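You operate a simulated robot arm through the tools that you are given. There is no shell and no other tool.

You run a simulated robot arm. Do the job below in one go: nothing can be reset, and whatever is moved stays where it is left.

TASK
Load the wound bobbin into the pale shuttle and send it to READY.
Fine: open the clamp, press the shuttle's clip, open the gate, then push the shuttle along to READY.

The check looks at the end state, three seconds after you hand in, the way a careful person would. Anything else that was tipped, shoved, dropped, spilled or broken makes it a failure.

THE ROBOT
A 7-joint arm with a two-finger gripper, fixed in place. Base frame: the origin is at the foot of the arm, x ahead of it, y to its left, z up; the work surface is at about z = 780. Units: mm, rad, N and s.
With the tool pointing down near the work surface it reaches from about 340 to 720 mm from the base axis. Its first joint turns from -1.152 to 1.152 rad. Payload 2.45 kg.
The tool frame sits at the grasp point between the pads (the TCP): z along the fingers, y along the line on which they close. The tips reach 26 mm beyond it. The gripper opens to 96 mm. The gripper's body begins 69 mm behind the TCP.
Orientation is told as [roll, pitch, yaw] about the base's x, y, z axes, in that order, counted from this pose: with the fingers straight down and closing along the base's y, the tool's x points along the base's -x, its y along +y and its z along -z.

THE INTERFACE
- The arm moves only by the tool jog_arm. Its argument "steps" is a list of rows, each an object of numbers (a shift or turn left out is 0, a gripper value left out holds the last): "x", "y", "z": the shift along the base's x, y, z in mm; "ax", "ay", "az": the turn, a rotation vector about the base's x, y, z in rad; "gripper": the finger opening in mm, from 0 to 96. In form: [{"x": .., "y": .., "z": .., "ax": .., "ay": .., "az": .., "gripper": ..}, ...]. A call has 1 to 20 rows; each row shifts and turns the commanded pose from where the row before left it. Rows are played at 5 a second. More than 50 mm and 0.15 rad between two rows, or a gripper value outside its range, and nothing of the call is played. Where a pose cannot be reached the arm comes as near as it can. A force on the tool above 90 N (or 10 N above the force at the start of the call, whichever is more), or a blocked arm, ends the call early, and 0.2 s more pass. Each finger halts on what it meets, pressing with about 34 N; the grip force reading is that of the motor and also rises with nothing between the fingers. The clock runs only during rows and for 0.2 s after the last one: add rows that do not move to give the fingers time. It gives the time, the measured TCP pose, the force on the tool (base axes), the opening and the grip force at its end, in the units of the frame above (readings bear some noise), with the torque about the TCP (base axes, N m) and any sound that the robot's microphone picked up.
- Cameras (640 x 400 px; columns grow to the right, rows downward): "scene" is fixed at [162.9, -392.2, 1415.7]; the picture's right is [0.79, -0.62, 0.00], its down [-0.40, -0.51, -0.76] and it looks along [0.47, 0.60, -0.65] (base axes); focal length 265 px, centre (320, 200). "wrist" rides on the gripper at [82, 3, -98] in the tool frame; the picture's right is [-0.04, 1.00, 0.00], its down [-0.73, -0.03, -0.68] and it looks along [-0.68, -0.03, 0.73] (tool axes); focal length 256 px, centre (320, 200). There is no depth. A picture from a camera that has moved, and an enlarged one, comes with that camera's place and axes in the base frame and with its lens.
- camera(camera): a new picture of that camera. It takes no simulated time.
- inspect(camera, box): a new picture of the part [left, top, right, bottom] of that camera's present view, enlarged. It takes no simulated time.
- finish_job(): hands the job in; it is judged then, once.

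Nothing tells you positions but the pictures and the camera data. Unless the task says otherwise, let go and move clear before handing in.

The tools are called after "Emit:" as a command line: name --argument value ..., lists and objects as JSON in quotes. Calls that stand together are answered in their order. jog_arm: Moves the arm, as the interface text tells. Its arguments: {"type":"object","properties":{"steps":{"type":"array","items":{"type":"object","properties":{"x":{"type":"number"},"y":{"type":"number"},"z":{"type":"number"},"ax":{"type":"number"},"ay":{"type":"number"},"az":{"type":"number"},"gripper":{"type":"number"}}}}},"required":["steps"]} The other tools are called the same way: camera (camera) takes a picture; inspect (camera, box) takes an enlarged picture of a part of a camera's view; finish_job () hands the job in.

At the start:

```text
time: 0.0
tcp_pos: [371.9, 200.7, 1133.4]
orientation: [-0.001, 0.0, -0.001]
force: [0.6, -0.3, 0.8]
torque: [-0.01, -0.01, 0.01]
finger_gap: 96.0
grasp_force: 0.0
```

scene: 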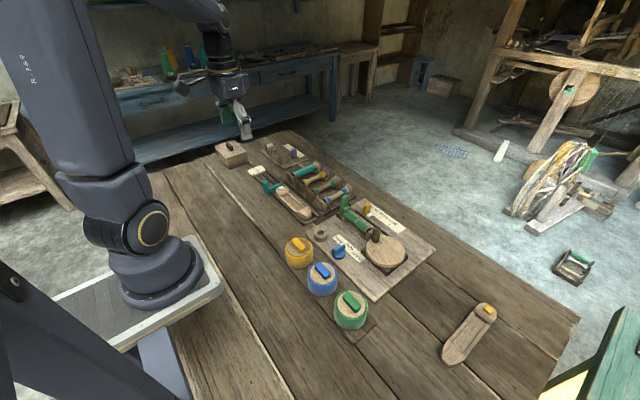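
wrist: 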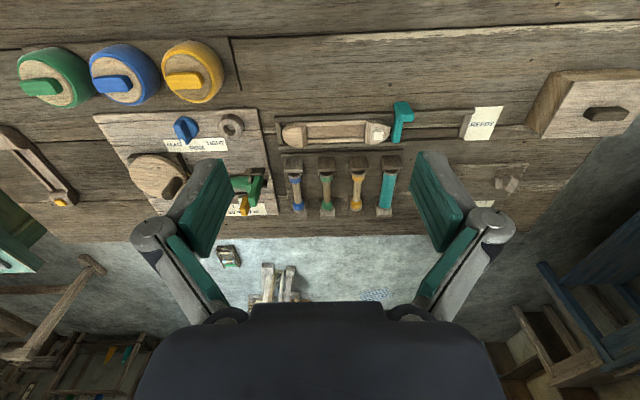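

I see a bench with a winder plate (crank, green bobbin holder), a bobbin rack, a pale shuttle in a track with a teal gate, and a READY label. I'll look closer before moving.

Emit:
inspect --camera "scene" --box '[220, 120, 380, 220]'

Emit:
inspect --camera "scene" --box '[290, 180, 450, 280]'

Emit:
inspect --camera "wrist" --box '[260, 80, 420, 220]'

Emit:
inspect --camera "wrist" --box '[90, 90, 290, 220]'

Emit:
inspect --camera "wrist" --box '[380, 60, 640, 220]'

```text
4.00 times, centred on (300, 170) of scene
camera zoom: at [162.9, -392.2, 1415.7], right [0.79, -0.62, 0.0], down [-0.4, -0.51, -0.76], along [0.47, 0.6, -0.65], focal length 1059 px, centre (400, 320)
```

zoom: 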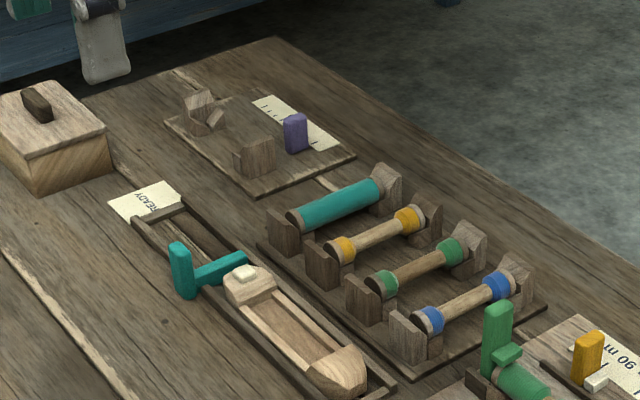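

```text
4.00 times, centred on (370, 230) of scene
camera zoom: at [162.9, -392.2, 1415.7], right [0.79, -0.62, 0.0], down [-0.4, -0.51, -0.76], along [0.47, 0.6, -0.65], focal length 1059 px, centre (120, 80)
```

zoom: 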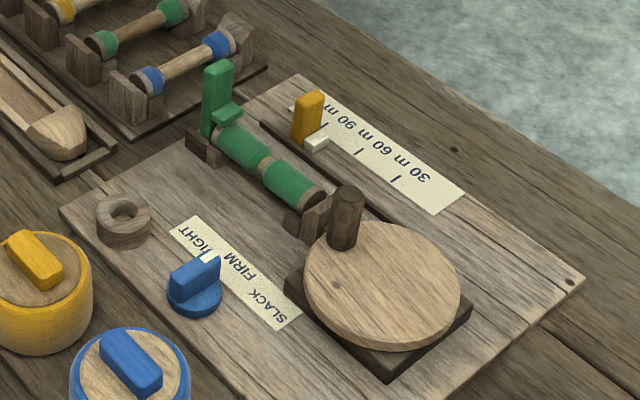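

```text
2.86 times, centred on (340, 150) of wrist
camera zoom: at [290.5, 204.2, 1230.6], right [0.04, 1.0, 0.0], down [0.73, -0.03, 0.68], along [0.68, -0.03, -0.73], focal length 731 px, centre (263, 343)
```

zoom: 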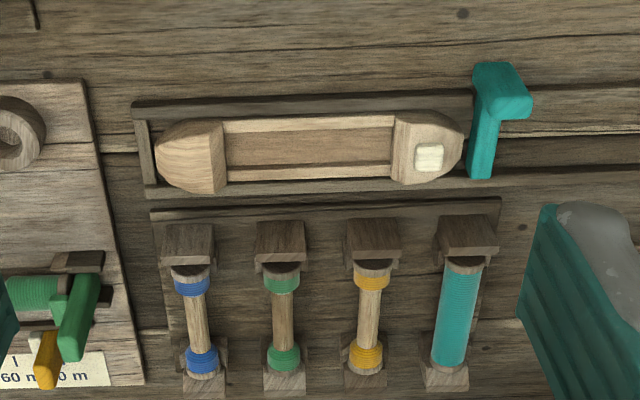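

```text
3.08 times, centred on (190, 155) of wrist
camera zoom: at [290.5, 204.2, 1230.6], right [0.04, 1.0, 0.0], down [0.73, -0.03, 0.68], along [0.68, -0.03, -0.73], focal length 788 px, centre (720, 338)
```

zoom: 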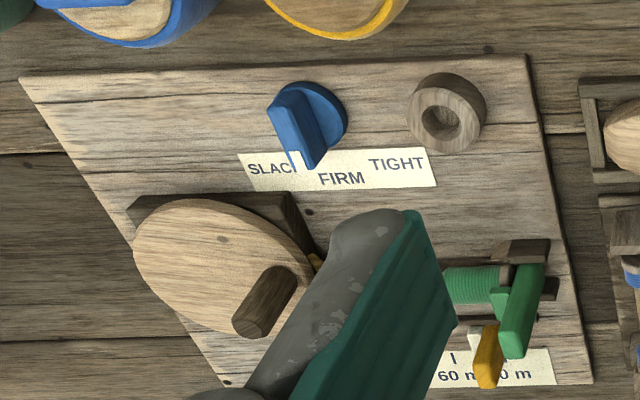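

```text
2.46 times, centred on (510, 140) of wrist
camera zoom: at [290.5, 204.2, 1230.6], right [0.04, 1.0, 0.0], down [0.73, -0.03, 0.68], along [0.68, -0.03, -0.73], focal length 630 px, centre (-148, 348)
```

zoom: 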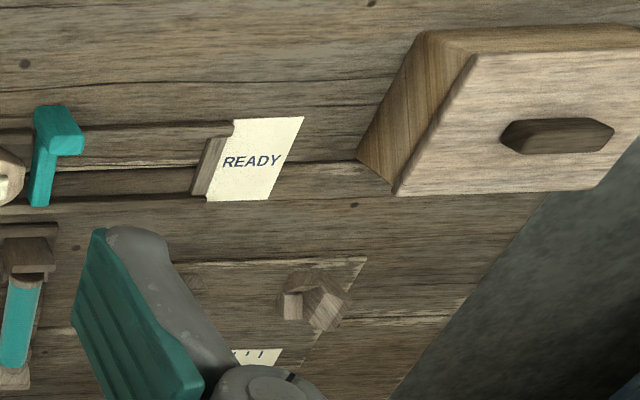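

The wound green bobbin sits in the winder, held by a green clamp, near x≈636, y≈0–55. The pale shuttle lies in a track along y at x≈525, with the gate near y≈329 and READY near y≈455. I'll move the wrist camera nearer to the winder.

Emit:
jog_arm --steps '[{"x": 13, "y": -30, "z": -20}, {"x": 13, "y": -30, "z": -20}, {"x": 13, "y": -30, "z": -20}, {"x": 13, "y": -30, "z": -20}, {"x": 13, "y": -30, "z": -20}, {"x": 13, "y": -30, "z": -20}, {}]'

Emit:
camera --camera "wrist"

Emit:
inspect --camera "wrist" --box '[200, 100, 440, 250]'

```text
time: 1.6
tcp_pos: [449.1, 19.5, 1012.9]
orientation: [0.0, -0.001, -0.001]
force: [0.1, 0.4, -0.1]
torque: [0.02, 0.02, 0.0]
finger_gap: 95.7
grasp_force: 0.1
```

```text
taken
camera wrist: at [366.2, 22.1, 1111.0], right [0.04, 1.0, 0.0], down [0.73, -0.03, 0.68], along [0.68, -0.03, -0.73], focal length 256 px, centre (320, 200)
```

wrist: 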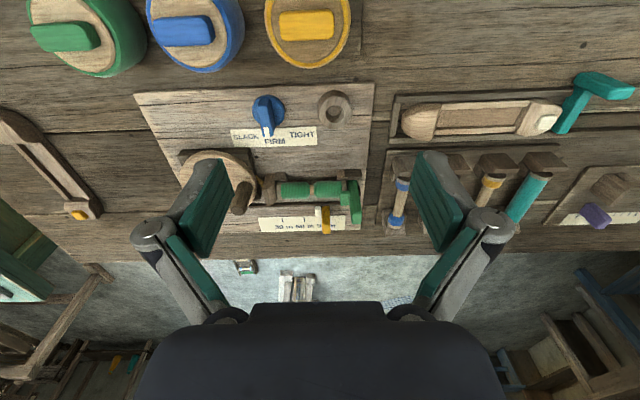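

```text
2.67 times, centred on (320, 175) of wrist
camera zoom: at [366.2, 22.1, 1111.0], right [0.04, 1.0, 0.0], down [0.73, -0.03, 0.68], along [0.68, -0.03, -0.73], focal length 683 px, centre (320, 267)
```

zoom: 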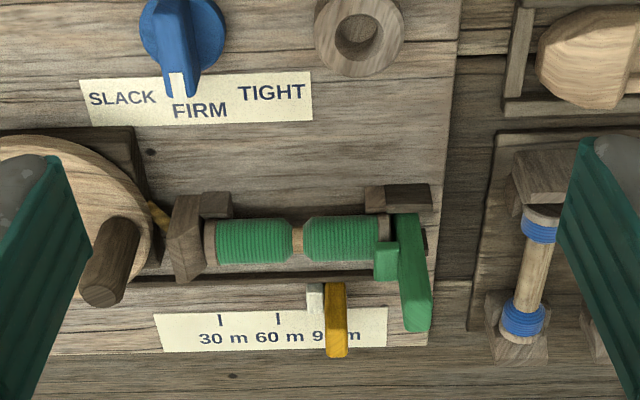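

The clamp lever stands at the +y end of the bobbin with a tongue over its rim; the bobbin axis runs along y at about x≈617, z≈822. I'll move closer to see how the clamp hinges.

Emit:
jog_arm --steps '[{"x": 20, "y": 10, "z": -25}, {"x": 20, "y": 10, "z": -25}, {"x": 20, "y": 10, "z": -25}, {"x": 20, "y": 10, "z": -25}, {}]'

Emit:
camera --camera "wrist"

Emit:
inspect --camera "wrist" --box '[220, 120, 380, 220]'

Emit:
inspect --camera "scene" --box '[320, 180, 400, 250]'

```text
time: 2.8
tcp_pos: [528.1, 60.9, 911.5]
orientation: [0.001, 0.002, 0.0]
force: [-0.6, -0.3, -0.1]
torque: [0.01, 0.04, 0.01]
finger_gap: 95.7
grasp_force: 0.1
```

```text
taken
camera wrist: at [446.4, 64.5, 1010.1], right [0.04, 1.0, 0.0], down [0.73, -0.03, 0.68], along [0.68, -0.03, -0.73], focal length 256 px, centre (320, 200)
```

wrist: 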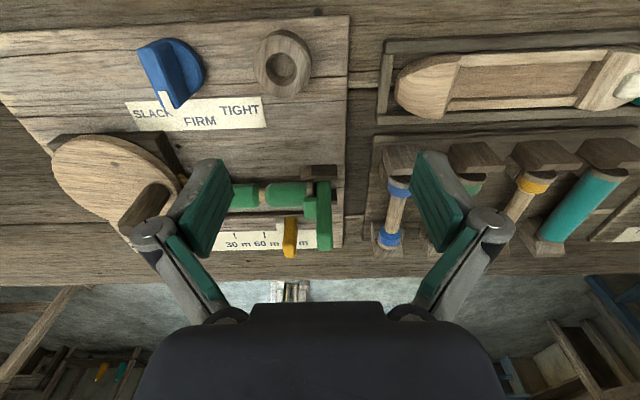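

```text
4.00 times, centred on (300, 170) of wrist
camera zoom: at [446.4, 64.5, 1010.1], right [0.04, 1.0, 0.0], down [0.73, -0.03, 0.68], along [0.68, -0.03, -0.73], focal length 1024 px, centre (400, 320)
```

zoom: 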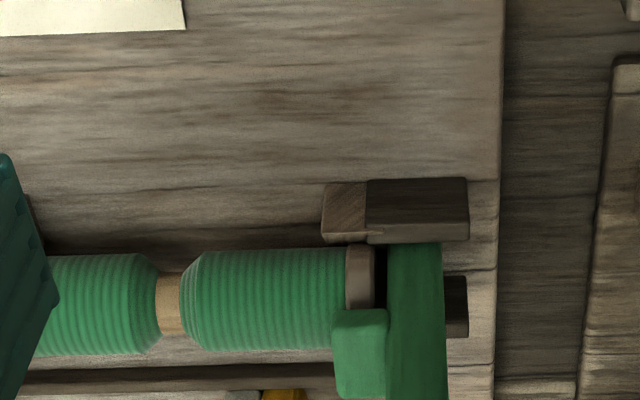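

```text
5.71 times, centred on (360, 215) of scene
camera zoom: at [162.9, -392.2, 1415.7], right [0.79, -0.62, 0.0], down [-0.4, -0.51, -0.76], along [0.47, 0.6, -0.65], focal length 1512 px, centre (91, 114)
```

zoom: 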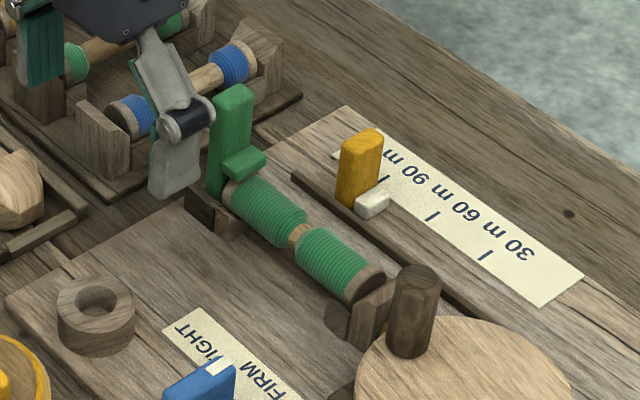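

The lever looks hinged at its base, about an x axis between two dark blocks, with its top near (612, 58, 890). I'll turn the wrist −90° to look from the +y side; I need that yaw for the grasp as well.

Emit:
jog_arm --steps '[{"z": 20, "az": -0.1428}, {"z": 20, "az": -0.1428}, {"x": 8, "y": 14, "az": -0.1428}, {"x": 8, "y": 14, "az": -0.1428}, {"x": 8, "y": 14, "az": -0.1428}, {"x": 8, "y": 14, "az": -0.1428}, {"x": 8, "y": 14, "az": -0.1428}, {"x": 8, "y": 14, "az": -0.1428}, {"x": 8, "y": 14, "az": -0.1428}, {"x": 8, "y": 14, "az": -0.1428}, {"x": 8, "y": 14, "az": -0.1428}, {}]'

Emit:
camera --camera "wrist"

Emit:
inspect --camera "wrist" --box '[240, 120, 400, 220]'

```text
time: 5.4
tcp_pos: [602.1, 188.3, 951.1]
orientation: [0.0, 0.0, -1.573]
force: [0.1, 0.7, 0.2]
torque: [0.0, -0.03, 0.01]
finger_gap: 95.9
grasp_force: 0.1
```

```text
taken
camera wrist: at [605.1, 268.6, 1049.7], right [1.0, -0.04, 0.0], down [-0.03, -0.73, 0.68], along [-0.03, -0.68, -0.73], focal length 256 px, centre (320, 200)
```

wrist: 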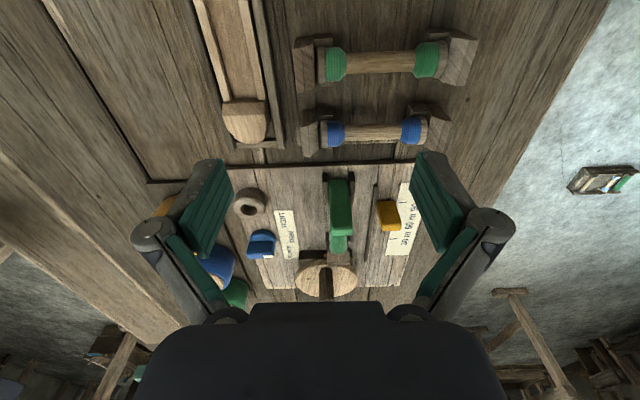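

```text
4.00 times, centred on (320, 170) of wrist
camera zoom: at [605.1, 268.6, 1049.7], right [1.0, -0.04, 0.0], down [-0.03, -0.73, 0.68], along [-0.03, -0.68, -0.73], focal length 1024 px, centre (320, 320)
```

zoom: 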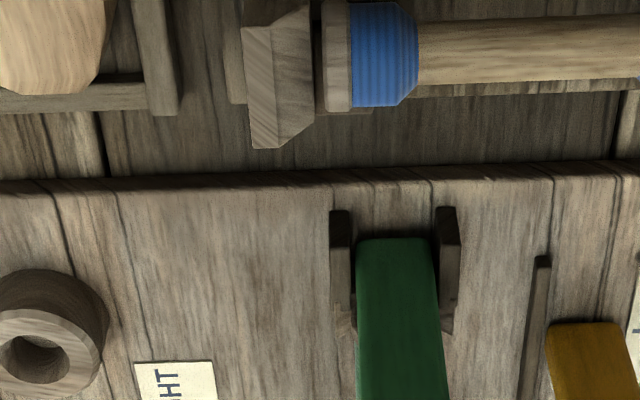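

The lever sits in a clevis that opens toward +y, so pushing its upper part in +y should open it. I'll close the gripper, come down on the bobbin side above the tongue, and push gently.

Emit:
jog_arm --steps '[{"x": 3, "y": -41, "gripper": 0}, {"x": 3, "y": -41}, {"x": 3, "y": -41}, {"x": 2, "y": -41}, {}, {}, {"z": -20}, {"z": -20}, {"z": -16}, {}]'

Emit:
camera --camera "wrist"

Emit:
inspect --camera "scene" --box '[310, 160, 430, 250]'

```text
time: 7.6
tcp_pos: [614.8, 23.9, 895.0]
orientation: [0.0, 0.0, -1.57]
force: [0.3, 0.3, 0.1]
torque: [-0.02, 0.02, -0.01]
finger_gap: 0.0
grasp_force: 28.1
```

```text
taken
camera wrist: at [617.2, 104.4, 994.3], right [1.0, -0.04, 0.0], down [-0.03, -0.73, 0.68], along [-0.03, -0.68, -0.73], focal length 256 px, centre (320, 200)
```

wrist: 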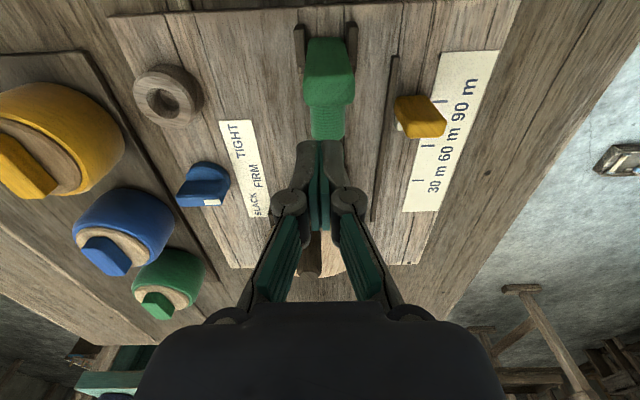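

```text
4.44 times, centred on (370, 205) of scene
camera zoom: at [162.9, -392.2, 1415.7], right [0.79, -0.62, 0.0], down [-0.4, -0.51, -0.76], along [0.47, 0.6, -0.65], focal length 1176 px, centre (98, 178)
```

zoom: 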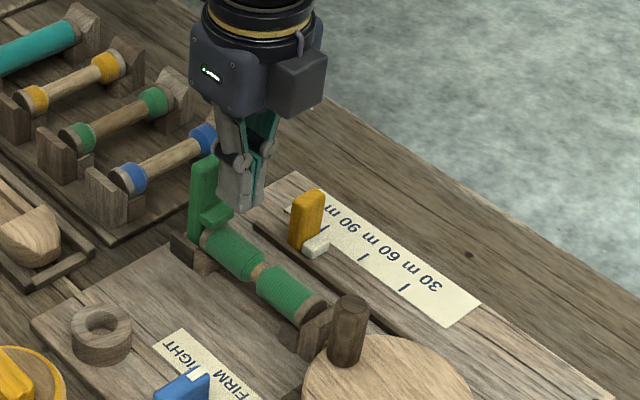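

The fingers are placed in front of the lever, above the tongue. Pushing +y in small steps.

Emit:
jog_arm --steps '[{"y": 8}, {"y": 8}, {"y": 6}, {"y": 6}, {"y": 6}, {"y": 6}, {}]'

Emit:
inspect --camera "scene" --box '[310, 160, 430, 250]'

Emit:
camera --camera "wrist"

```text
time: 9.2
tcp_pos: [614.8, 63.3, 896.4]
orientation: [0.0, 0.0, -1.572]
force: [0.0, -0.1, 0.1]
torque: [0.0, 0.0, 0.03]
finger_gap: 0.0
grasp_force: 28.3
```

```text
4.44 times, centred on (370, 205) of scene
camera zoom: at [162.9, -392.2, 1415.7], right [0.79, -0.62, 0.0], down [-0.4, -0.51, -0.76], along [0.47, 0.6, -0.65], focal length 1176 px, centre (98, 178)
```

zoom: 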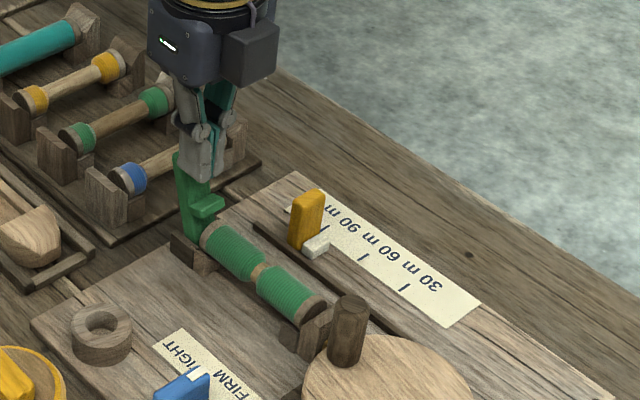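

```text
taken
camera wrist: at [617.0, 144.9, 994.3], right [1.0, -0.04, 0.0], down [-0.03, -0.73, 0.68], along [-0.03, -0.68, -0.73], focal length 256 px, centre (320, 200)
```

wrist: 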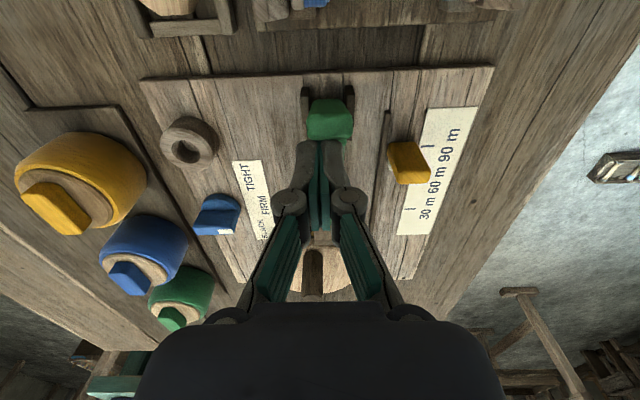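

The lever is swinging out with almost no resistance. I'll keep pushing in +y.

Emit:
jog_arm --steps '[{"y": 6}, {"y": 6}, {"y": 6}, {}]'

Emit:
inspect --camera "scene" --box '[310, 160, 430, 250]'

Emit:
camera --camera "wrist"

```text
time: 10.2
tcp_pos: [613.0, 80.5, 896.4]
orientation: [0.0, 0.0, -1.57]
force: [-0.2, -3.4, 0.5]
torque: [-0.08, -0.01, 0.01]
finger_gap: 6.0
grasp_force: 28.6
```

```text
4.44 times, centred on (370, 205) of scene
camera zoom: at [162.9, -392.3, 1415.7], right [0.79, -0.62, 0.0], down [-0.4, -0.51, -0.76], along [0.47, 0.6, -0.65], focal length 1176 px, centre (98, 178)
```

zoom: 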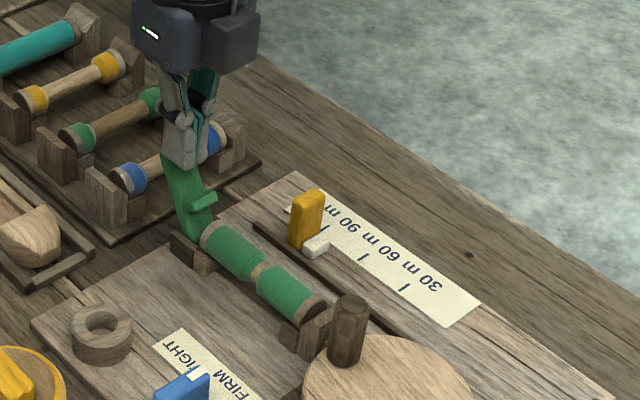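

```text
taken
camera wrist: at [616.9, 161.7, 994.7], right [1.0, -0.04, 0.0], down [-0.03, -0.73, 0.68], along [-0.03, -0.68, -0.73], focal length 256 px, centre (320, 200)
```

wrist: 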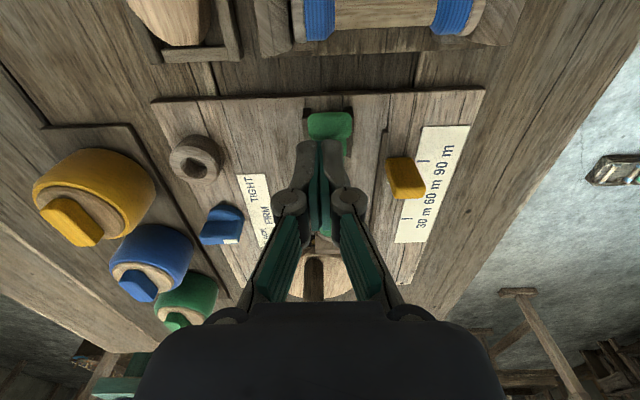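

The lever is about 35–40° open, and a slight reaction force is building. I'll back off a little to see whether it stays.

Emit:
jog_arm --steps '[{"y": -6}, {"y": -8}, {}, {}]'

Emit:
inspect --camera "scene" --box '[310, 160, 430, 250]'

Emit:
inspect --camera "wrist" --box '[260, 80, 380, 200]'

```text
time: 11.2
tcp_pos: [614.0, 66.0, 896.6]
orientation: [0.0, -0.002, -1.57]
force: [0.5, 0.8, -0.5]
torque: [0.02, -0.01, -0.02]
finger_gap: 0.0
grasp_force: 28.6
```

```text
4.44 times, centred on (370, 205) of scene
camera zoom: at [162.9, -392.2, 1415.7], right [0.79, -0.62, 0.0], down [-0.4, -0.51, -0.76], along [0.47, 0.6, -0.65], focal length 1176 px, centre (98, 178)
```

zoom: 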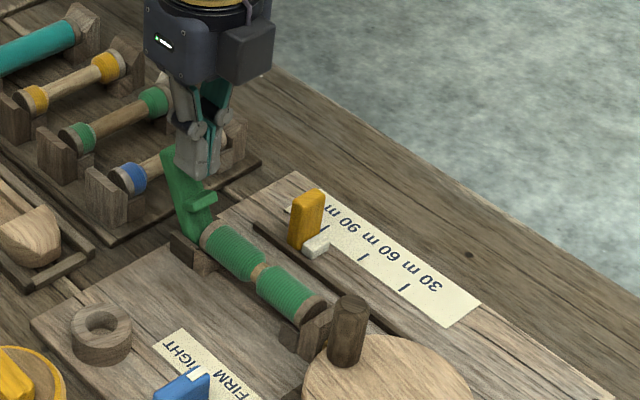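

```text
3.33 times, centred on (320, 140) of wrist
camera zoom: at [616.4, 147.9, 994.6], right [1.0, -0.04, 0.0], down [-0.03, -0.73, 0.68], along [-0.03, -0.68, -0.73], focal length 853 px, centre (320, 400)
```

zoom: 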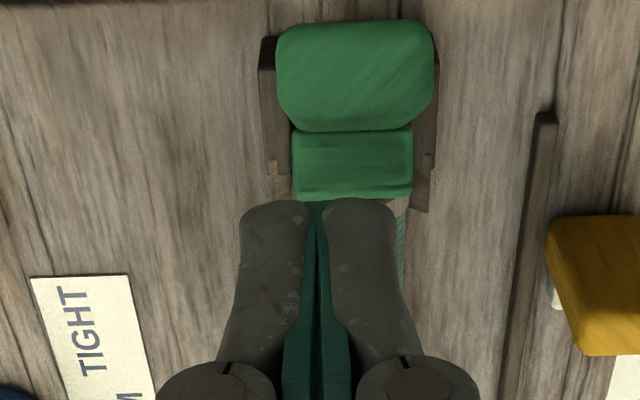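

The clamp stays where it was left. I'll push a bit further to learn whether that was the end stop or just friction.

Emit:
jog_arm --steps '[{"y": 8}, {"y": 5}, {"y": 3}, {"y": 3}, {"y": 3}, {}]'

Emit:
inspect --camera "wrist" --box '[260, 80, 380, 200]'

```text
time: 12.6
tcp_pos: [612.2, 83.6, 896.6]
orientation: [-0.002, -0.011, -1.576]
force: [-6.1, -33.2, -0.5]
torque: [-0.83, 0.17, 0.03]
finger_gap: 5.8
grasp_force: 28.0
```

```text
3.33 times, centred on (320, 140) of wrist
camera zoom: at [616.8, 164.9, 993.3], right [1.0, -0.04, 0.0], down [-0.03, -0.73, 0.69], along [-0.03, -0.69, -0.73], focal length 853 px, centre (320, 400)
```

zoom: 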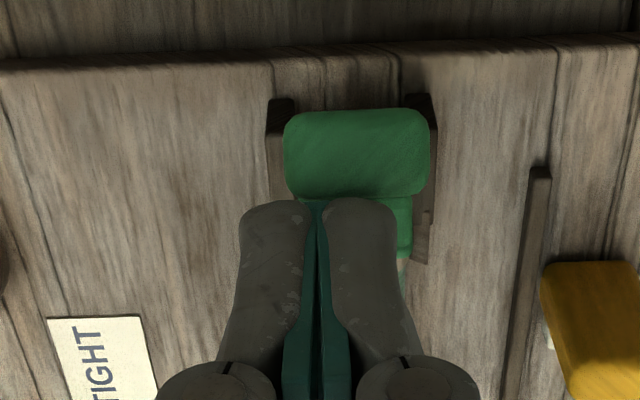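

That was the end stop, so the clamp is fully open at about 32°. I'll back off, rise, and look at the shuttle before grasping the bobbin.

Emit:
jog_arm --steps '[{"y": -8}, {"y": -10}, {"z": 30}, {"z": 30}, {"z": 20}, {"x": -10, "y": 40, "gripper": 96}, {"x": -15, "y": 45}, {"x": -15, "y": 45}, {"x": -15, "y": 45}, {"x": -15, "y": 45}, {}]'

Emit:
camera --camera "wrist"

Emit:
inspect --camera "wrist" --box '[240, 60, 400, 260]'

Emit:
inspect --camera "scene" --box '[320, 180, 400, 250]'

```text
time: 15.0
tcp_pos: [545.4, 287.6, 978.2]
orientation: [-0.001, -0.001, -1.57]
force: [0.4, 0.2, -0.9]
torque: [-0.01, -0.04, -0.03]
finger_gap: 95.7
grasp_force: 0.2
```

```text
taken
camera wrist: at [548.8, 369.0, 1075.8], right [1.0, -0.04, 0.0], down [-0.03, -0.73, 0.68], along [-0.03, -0.68, -0.73], focal length 256 px, centre (320, 200)
```

wrist: 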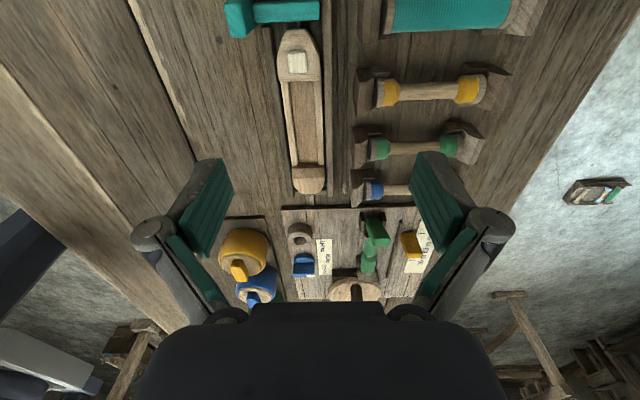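

```text
2.00 times, centred on (320, 160) of wrist
camera zoom: at [548.8, 369.0, 1075.8], right [1.0, -0.04, 0.0], down [-0.03, -0.73, 0.68], along [-0.03, -0.68, -0.73], focal length 512 px, centre (320, 280)
```

zoom: 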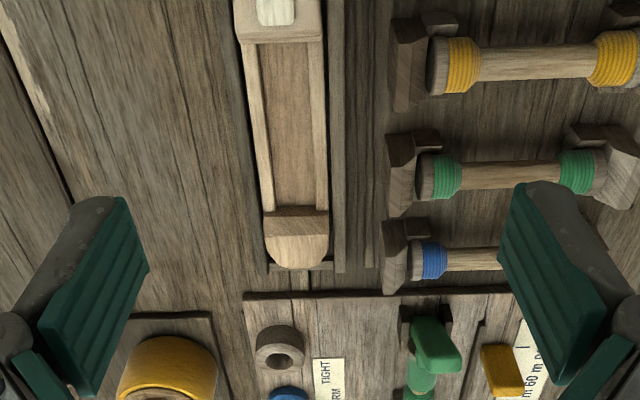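

```text
5.71 times, centred on (360, 215) of scene
camera zoom: at [162.9, -392.2, 1415.7], right [0.79, -0.62, 0.0], down [-0.4, -0.51, -0.76], along [0.47, 0.6, -0.65], focal length 1512 px, centre (91, 114)
```

zoom: 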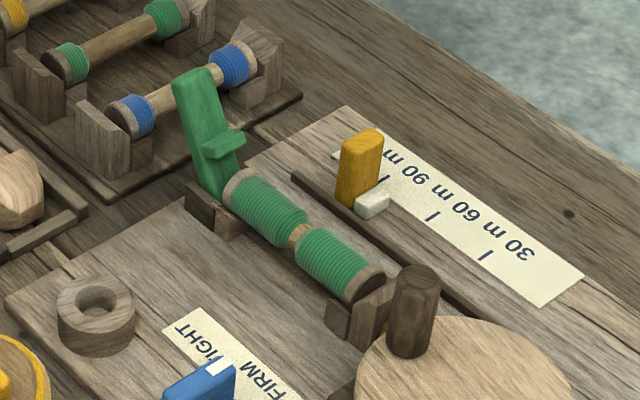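

The clamp stays open on its own. Now I'll get a closer look at the shuttle cavity and gate for measuring.

Emit:
jog_arm --steps '[{"x": -10, "y": 8, "z": -20}, {"x": -10, "y": 8, "z": -20}, {"z": -18}, {}]'

Emit:
camera --camera "wrist"

Emit:
inspect --camera "wrist" --box '[260, 60, 380, 200]'

Emit:
inspect --camera "scene" --box '[240, 160, 320, 230]'

```text
time: 16.0
tcp_pos: [524.4, 305.6, 919.7]
orientation: [-0.001, 0.001, -1.571]
force: [0.0, 0.0, -1.0]
torque: [0.0, 0.0, -0.02]
finger_gap: 96.0
grasp_force: 0.1
```

```text
taken
camera wrist: at [527.0, 385.9, 1017.4], right [1.0, -0.04, 0.0], down [-0.03, -0.73, 0.68], along [-0.03, -0.68, -0.73], focal length 256 px, centre (320, 200)
```

wrist: 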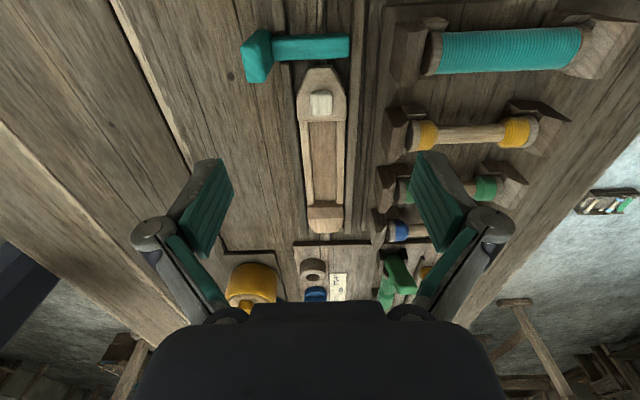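

```text
2.86 times, centred on (320, 130) of wrist
camera zoom: at [527.0, 385.9, 1017.4], right [1.0, -0.04, 0.0], down [-0.03, -0.73, 0.68], along [-0.03, -0.68, -0.73], focal length 731 px, centre (320, 400)
```

zoom: 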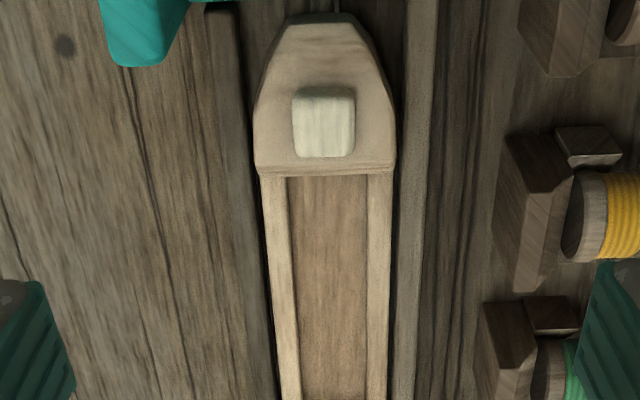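

```text
5.71 times, centred on (280, 195) of scene
camera zoom: at [162.9, -392.2, 1415.7], right [0.79, -0.62, 0.0], down [-0.4, -0.51, -0.76], along [0.47, 0.6, -0.65], focal length 1512 px, centre (549, 229)
```

zoom: 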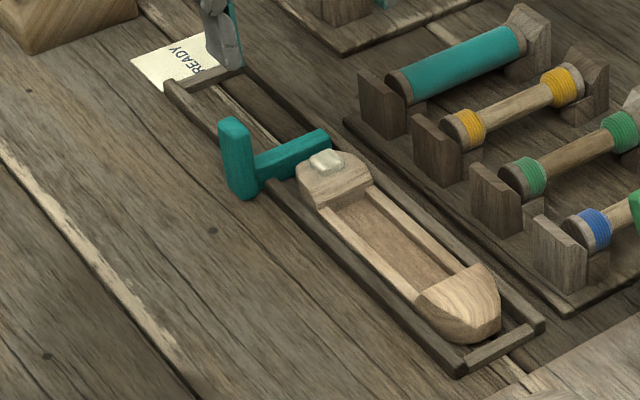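

The shuttle cavity runs y≈170–282, centred at x≈525, with wall tops near z≈798. The bobbin is centred about (613, −1.5, 825). Next I'll go above the bobbin with the fingers closing along x.

Emit:
jog_arm --steps '[{"z": 30}, {"x": 11, "y": -38.4, "gripper": 52}, {"x": 11, "y": -38.4}, {"x": 11, "y": -38.4}, {"x": 11, "y": -38.4}, {"x": 11, "y": -38.4}, {"x": 11, "y": -38.4}, {"x": 11, "y": -38.4}, {"x": 11.5, "y": -38.4}, {"z": -25}, {"z": -25}, {}]'

Emit:
camera --camera "wrist"

Emit:
inspect --camera "scene" --box '[320, 170, 420, 250]'

```text
time: 18.6
tcp_pos: [612.0, 3.3, 898.2]
orientation: [0.003, -0.001, -1.572]
force: [0.8, -0.4, 0.0]
torque: [-0.03, 0.01, -0.01]
finger_gap: 51.9
grasp_force: 0.0
```

```text
taken
camera wrist: at [614.9, 84.8, 995.9], right [1.0, -0.04, 0.0], down [-0.03, -0.73, 0.68], along [-0.03, -0.68, -0.73], focal length 256 px, centre (320, 200)
```

wrist: 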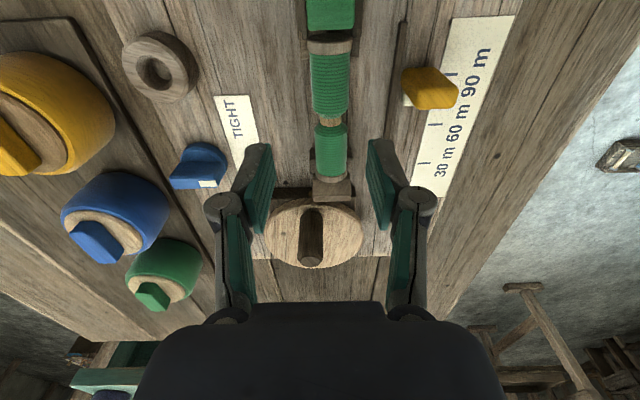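

```text
5.00 times, centred on (370, 210) of scene
camera zoom: at [162.9, -392.2, 1415.7], right [0.79, -0.62, 0.0], down [-0.4, -0.51, -0.76], along [0.47, 0.6, -0.65], focal length 1323 px, centre (70, 150)
```

zoom: 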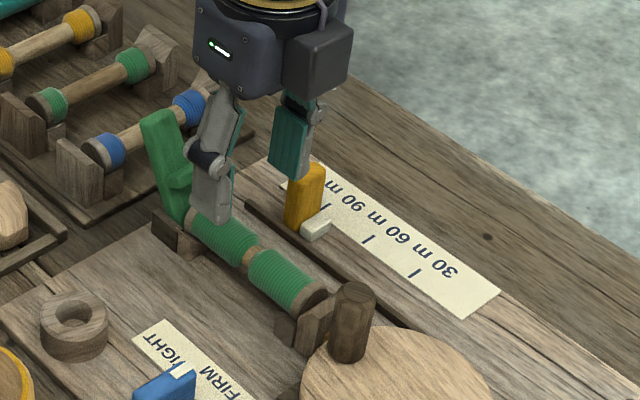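

The bobbin waist measures at x≈618, y≈1. I'll correct the position, descend part way and check.

Emit:
jog_arm --steps '[{"x": 6, "y": -2.3}, {"z": -15}, {"z": -10}, {}]'

Emit:
camera --camera "wrist"

Emit:
inspect --camera "wrist" --box '[240, 40, 420, 220]'

Emit:
inspect --camera "scene" --box '[340, 180, 400, 240]'

```text
time: 19.6
tcp_pos: [619.3, -0.9, 872.5]
orientation: [0.0, -0.001, -1.571]
force: [-0.1, 0.6, 0.0]
torque: [-0.01, 0.01, -0.01]
finger_gap: 52.2
grasp_force: 0.1
```

```text
taken
camera wrist: at [622.4, 80.8, 970.8], right [1.0, -0.04, 0.0], down [-0.03, -0.73, 0.68], along [-0.03, -0.68, -0.73], focal length 256 px, centre (320, 200)
```

wrist: 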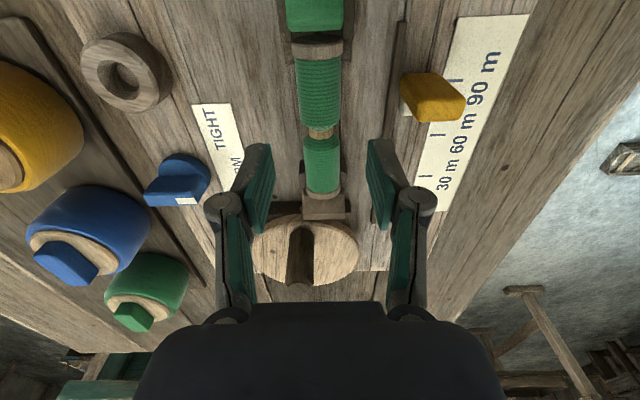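

```text
2.22 times, centred on (330, 130) of wrist
camera zoom: at [622.4, 80.8, 970.8], right [1.0, -0.04, 0.0], down [-0.03, -0.73, 0.68], along [-0.03, -0.68, -0.73], focal length 569 px, centre (298, 356)
```

zoom: 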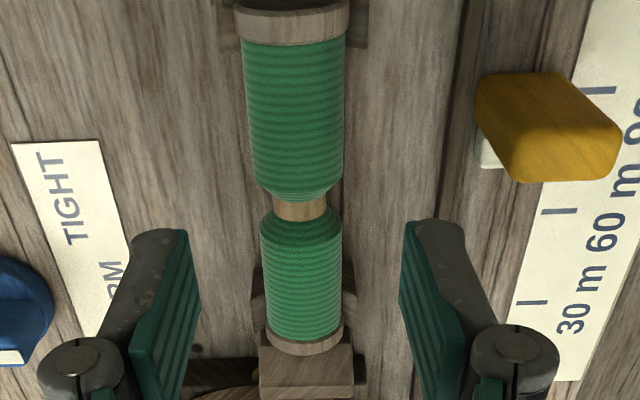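

```text
6.67 times, centred on (370, 210) of scene
camera zoom: at [162.9, -392.2, 1415.7], right [0.79, -0.62, 0.0], down [-0.4, -0.51, -0.76], along [0.47, 0.6, -0.65], focal length 1764 px, centre (-13, 133)
```

zoom: 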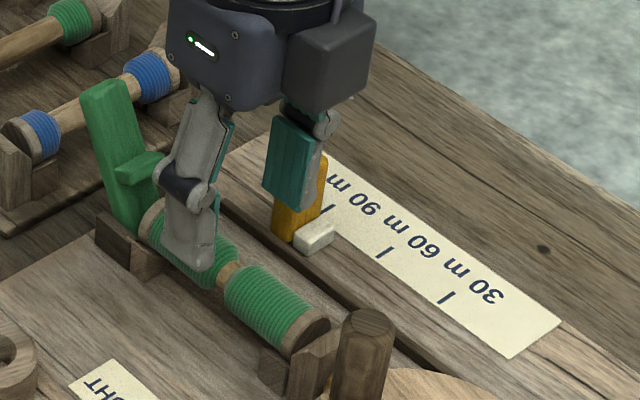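

The TCP is aligned with the bobbin waist. I'll descend so the tips go just below the axis, then close.

Emit:
jog_arm --steps '[{"z": -10}, {"z": -10}, {"z": -10}, {}, {"gripper": 40}, {"gripper": 30}, {"gripper": 15}, {}, {}, {}]'

Emit:
camera --camera "wrist"

Emit:
inspect --camera "scene" --box '[340, 180, 400, 240]'

```text
time: 21.8
tcp_pos: [619.1, -3.4, 843.5]
orientation: [0.001, 0.0, -1.57]
force: [3.2, 0.4, 3.1]
torque: [0.04, -0.06, -0.02]
finger_gap: 16.3
grasp_force: 34.4
```

```text
taken
camera wrist: at [622.3, 78.2, 941.7], right [1.0, -0.04, 0.0], down [-0.03, -0.73, 0.68], along [-0.03, -0.68, -0.73], focal length 256 px, centre (320, 200)
```

wrist: 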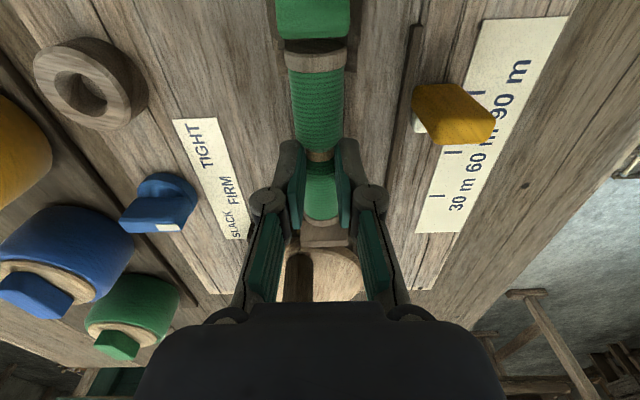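

```text
6.67 times, centred on (370, 210) of scene
camera zoom: at [162.9, -392.2, 1415.7], right [0.79, -0.62, 0.0], down [-0.4, -0.51, -0.76], along [0.47, 0.6, -0.65], focal length 1764 px, centre (-13, 133)
```

zoom: 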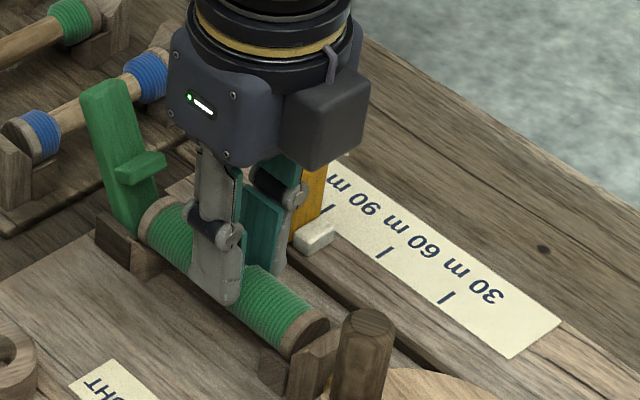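

The fingers stopped at 16 mm, less than the thread diameter I estimated. I'll inspect the grip before lifting.

Emit:
inspect --camera "wrist" --box '[260, 100, 380, 240]'

Emit:
inspect --camera "scene" --box '[345, 190, 385, 230]'

```text
2.86 times, centred on (320, 170) of wrist
camera zoom: at [622.3, 78.2, 941.7], right [1.0, -0.04, 0.0], down [-0.03, -0.73, 0.68], along [-0.03, -0.68, -0.73], focal length 731 px, centre (320, 286)
```

zoom: 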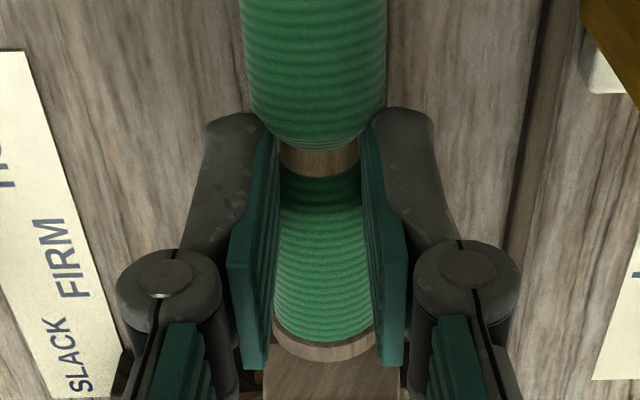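

```text
10.00 times, centred on (365, 210) of scene
camera zoom: at [162.9, -392.2, 1415.7], right [0.79, -0.62, 0.0], down [-0.4, -0.51, -0.76], along [0.47, 0.6, -0.65], focal length 2647 px, centre (-130, 100)
```

zoom: 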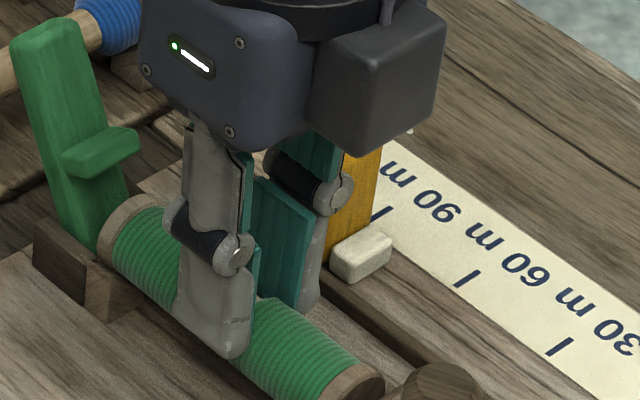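

The gap and the upward force suggest I'm pinching above the bobbin's equator. I'll open, go 7 mm lower and regrip.

Emit:
jog_arm --steps '[{"gripper": 44}, {"y": 2}, {}, {"z": -4}, {"z": -3}, {}, {"gripper": 30}, {"gripper": 20}, {}, {}]'

Emit:
inspect --camera "wrist" --box '[260, 100, 380, 240]'

Emit:
inspect --camera "scene" --box '[345, 190, 385, 230]'

```text
time: 24.0
tcp_pos: [619.2, -1.6, 836.0]
orientation: [0.0, 0.001, -1.569]
force: [2.1, 0.2, 0.1]
torque: [-0.02, -0.05, -0.01]
finger_gap: 21.0
grasp_force: 0.6
```

```text
2.86 times, centred on (320, 170) of wrist
camera zoom: at [622.1, 80.7, 934.6], right [1.0, -0.04, 0.0], down [-0.03, -0.73, 0.68], along [-0.03, -0.68, -0.73], focal length 731 px, centre (320, 286)
```

zoom: 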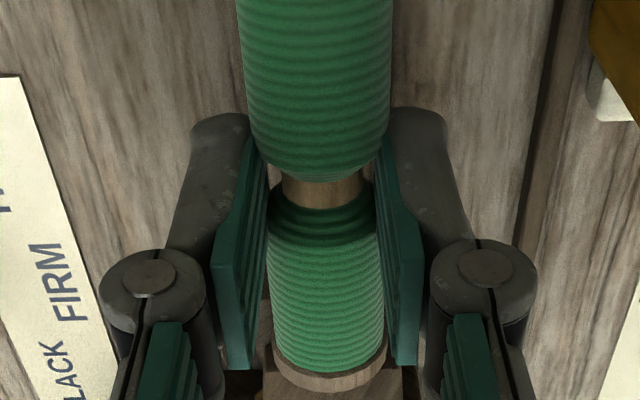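

```text
10.00 times, centred on (365, 210) of scene
camera zoom: at [162.9, -392.2, 1415.7], right [0.79, -0.62, 0.0], down [-0.4, -0.51, -0.76], along [0.47, 0.6, -0.65], focal length 2647 px, centre (-130, 100)
```

zoom: 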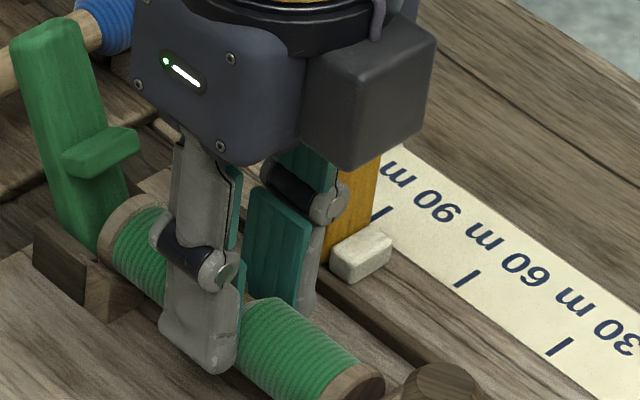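

Emit:
jog_arm --steps '[{"gripper": 12}, {}, {}, {}]'

```text
time: 25.0
tcp_pos: [618.5, -0.6, 837.1]
orientation: [0.001, -0.001, -1.57]
force: [3.3, 0.3, 1.5]
torque: [0.0, -0.12, -0.19]
finger_gap: 18.6
grasp_force: 34.0
```

I have a firm grip at 18.6 mm. I'll try a small lift and watch whether the bobbin comes along.

Emit:
jog_arm --steps '[{"z": 3}, {"z": 3}, {"z": 3}, {}]'

Emit:
inspect --camera "scene" --box '[340, 185, 400, 235]'

Emit:
inspect --camera "wrist" --box '[240, 20, 400, 240]'

```text
time: 26.0
tcp_pos: [617.4, 0.1, 845.6]
orientation: [-0.001, 0.0, -1.571]
force: [0.4, 0.1, -0.5]
torque: [0.0, 0.02, 0.06]
finger_gap: 18.7
grasp_force: 34.0
```

```text
8.00 times, centred on (370, 210) of scene
camera zoom: at [162.9, -392.2, 1415.7], right [0.79, -0.62, 0.0], down [-0.4, -0.51, -0.76], along [0.47, 0.6, -0.65], focal length 2117 px, centre (-80, 120)
```

zoom: 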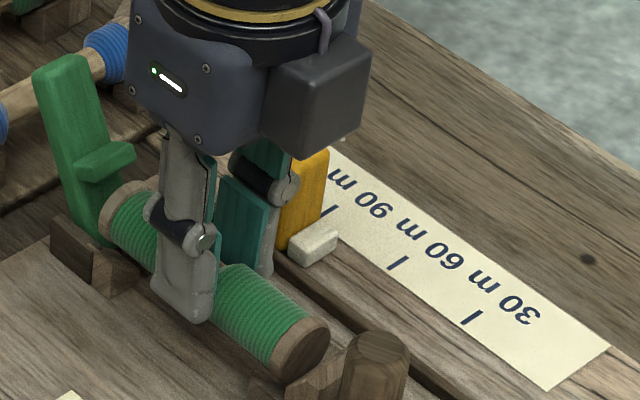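

```text
1.82 times, centred on (320, 130) of wrist
camera zoom: at [620.3, 81.0, 943.4], right [1.0, -0.04, 0.0], down [-0.03, -0.73, 0.68], along [-0.03, -0.68, -0.73], focal length 465 px, centre (320, 327)
```

zoom: 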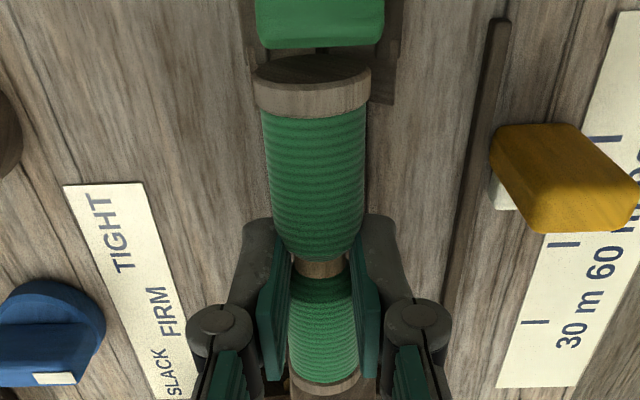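

The bobbin came up level with the gripper. I'll lift it clear and carry it above the shuttle.

Emit:
jog_arm --steps '[{"z": 12}, {"z": 20}, {"z": 25}, {"z": 20}, {"x": -11.5, "y": 28}, {"x": -11.5, "y": 28}, {"x": -11.5, "y": 28}, {"x": -11.5, "y": 28}, {"x": -11.5, "y": 28}, {"x": -11.5, "y": 28}, {"x": -11.5, "y": 28}, {"x": -11.5, "y": 29}, {}]'

Emit:
camera --camera "wrist"

Emit:
inspect --camera "scene" --box '[230, 130, 350, 230]'

```text
time: 28.8
tcp_pos: [524.7, 224.3, 921.8]
orientation: [-0.001, 0.0, -1.571]
force: [-1.0, 0.8, -0.6]
torque: [-0.02, -0.01, 0.0]
finger_gap: 18.5
grasp_force: 33.5
```

```text
taken
camera wrist: at [528.4, 304.9, 1020.9], right [1.0, -0.04, 0.0], down [-0.03, -0.73, 0.68], along [-0.03, -0.68, -0.73], focal length 256 px, centre (320, 200)
```

wrist: 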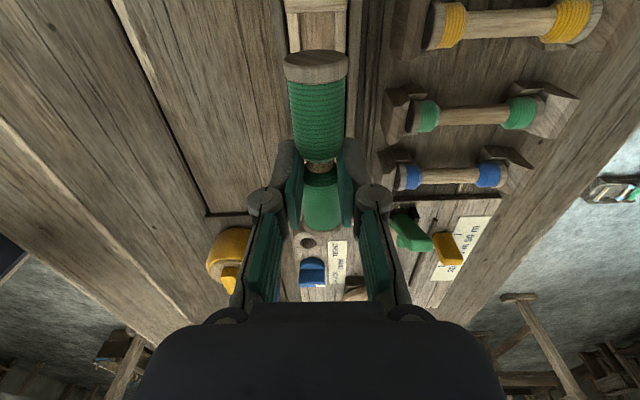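

```text
4.00 times, centred on (290, 180) of scene
camera zoom: at [162.9, -392.2, 1415.7], right [0.79, -0.62, 0.0], down [-0.4, -0.51, -0.76], along [0.47, 0.6, -0.65], focal length 1059 px, centre (440, 280)
```

zoom: 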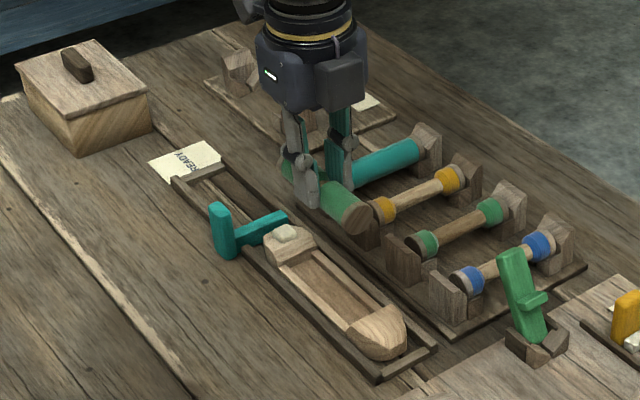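

The bobbin is held above the shuttle. I'll lower it to just above the cavity to compare their alignment.

Emit:
jog_arm --steps '[{"z": -20}, {"z": -20}, {"z": -20}, {}]'

Emit:
inspect --camera "wrist" --box '[240, 0, 400, 220]'

Emit:
inspect --camera "scene" --box '[260, 150, 340, 220]'

```text
time: 29.8
tcp_pos: [525.7, 223.6, 863.9]
orientation: [-0.002, 0.001, -1.573]
force: [-0.5, -0.4, -0.2]
torque: [-0.01, 0.0, -0.03]
finger_gap: 18.5
grasp_force: 34.0
```

```text
1.82 times, centred on (320, 110) of wrist
camera zoom: at [528.2, 304.7, 960.7], right [1.0, -0.04, 0.0], down [-0.03, -0.73, 0.68], along [-0.03, -0.68, -0.73], focal length 465 px, centre (320, 364)
```

zoom: 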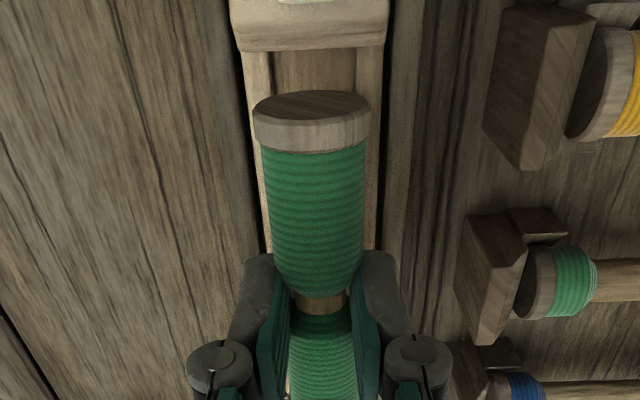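

```text
5.71 times, centred on (300, 185) of scene
camera zoom: at [162.9, -392.2, 1415.7], right [0.79, -0.62, 0.0], down [-0.4, -0.51, -0.76], along [0.47, 0.6, -0.65], focal length 1512 px, centre (434, 286)
```

zoom: 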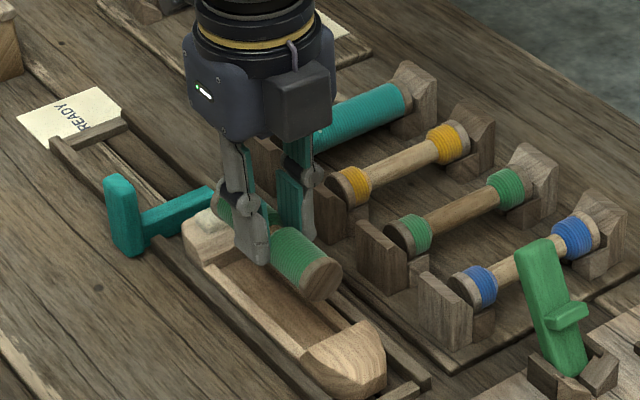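

Aligned in x within about 0.5 mm; y should shift by +1.8 mm. I'll lower in small steps, watching the force.

Emit:
jog_arm --steps '[{"x": -0.7, "y": 1.8}, {"z": -8}, {"z": -8}, {"z": -6}, {"z": -4}, {}]'

Emit:
inspect --camera "wrist" --box '[240, 0, 400, 220]'

Emit:
inspect --camera "scene" --box '[270, 165, 330, 225]'

```text
time: 31.2
tcp_pos: [524.4, 226.6, 837.0]
orientation: [0.001, 0.0, -1.569]
force: [0.4, -0.3, 0.0]
torque: [-0.02, -0.03, 0.01]
finger_gap: 17.8
grasp_force: 34.0
```

```text
1.82 times, centred on (320, 110) of wrist
camera zoom: at [526.9, 308.0, 934.5], right [1.0, -0.04, 0.0], down [-0.03, -0.73, 0.68], along [-0.03, -0.68, -0.73], focal length 465 px, centre (320, 364)
```

zoom: 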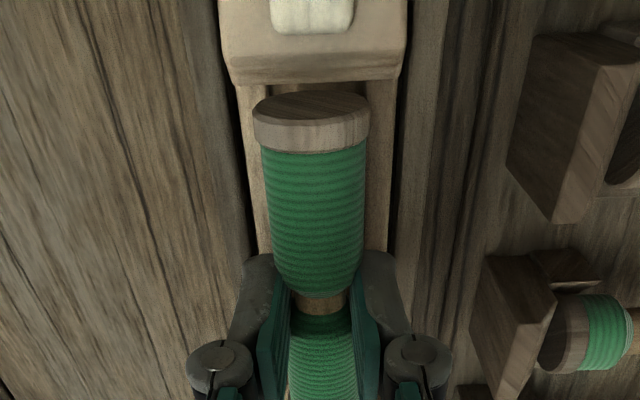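

```text
6.67 times, centred on (300, 195) of scene
camera zoom: at [162.9, -392.2, 1415.7], right [0.79, -0.62, 0.0], down [-0.4, -0.51, -0.76], along [0.47, 0.6, -0.65], focal length 1764 px, centre (453, 233)
```

zoom: 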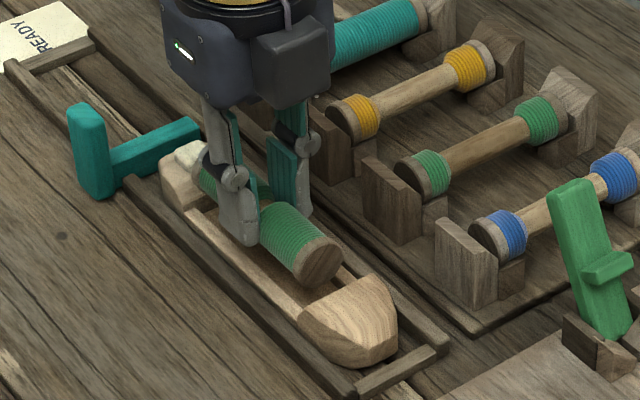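

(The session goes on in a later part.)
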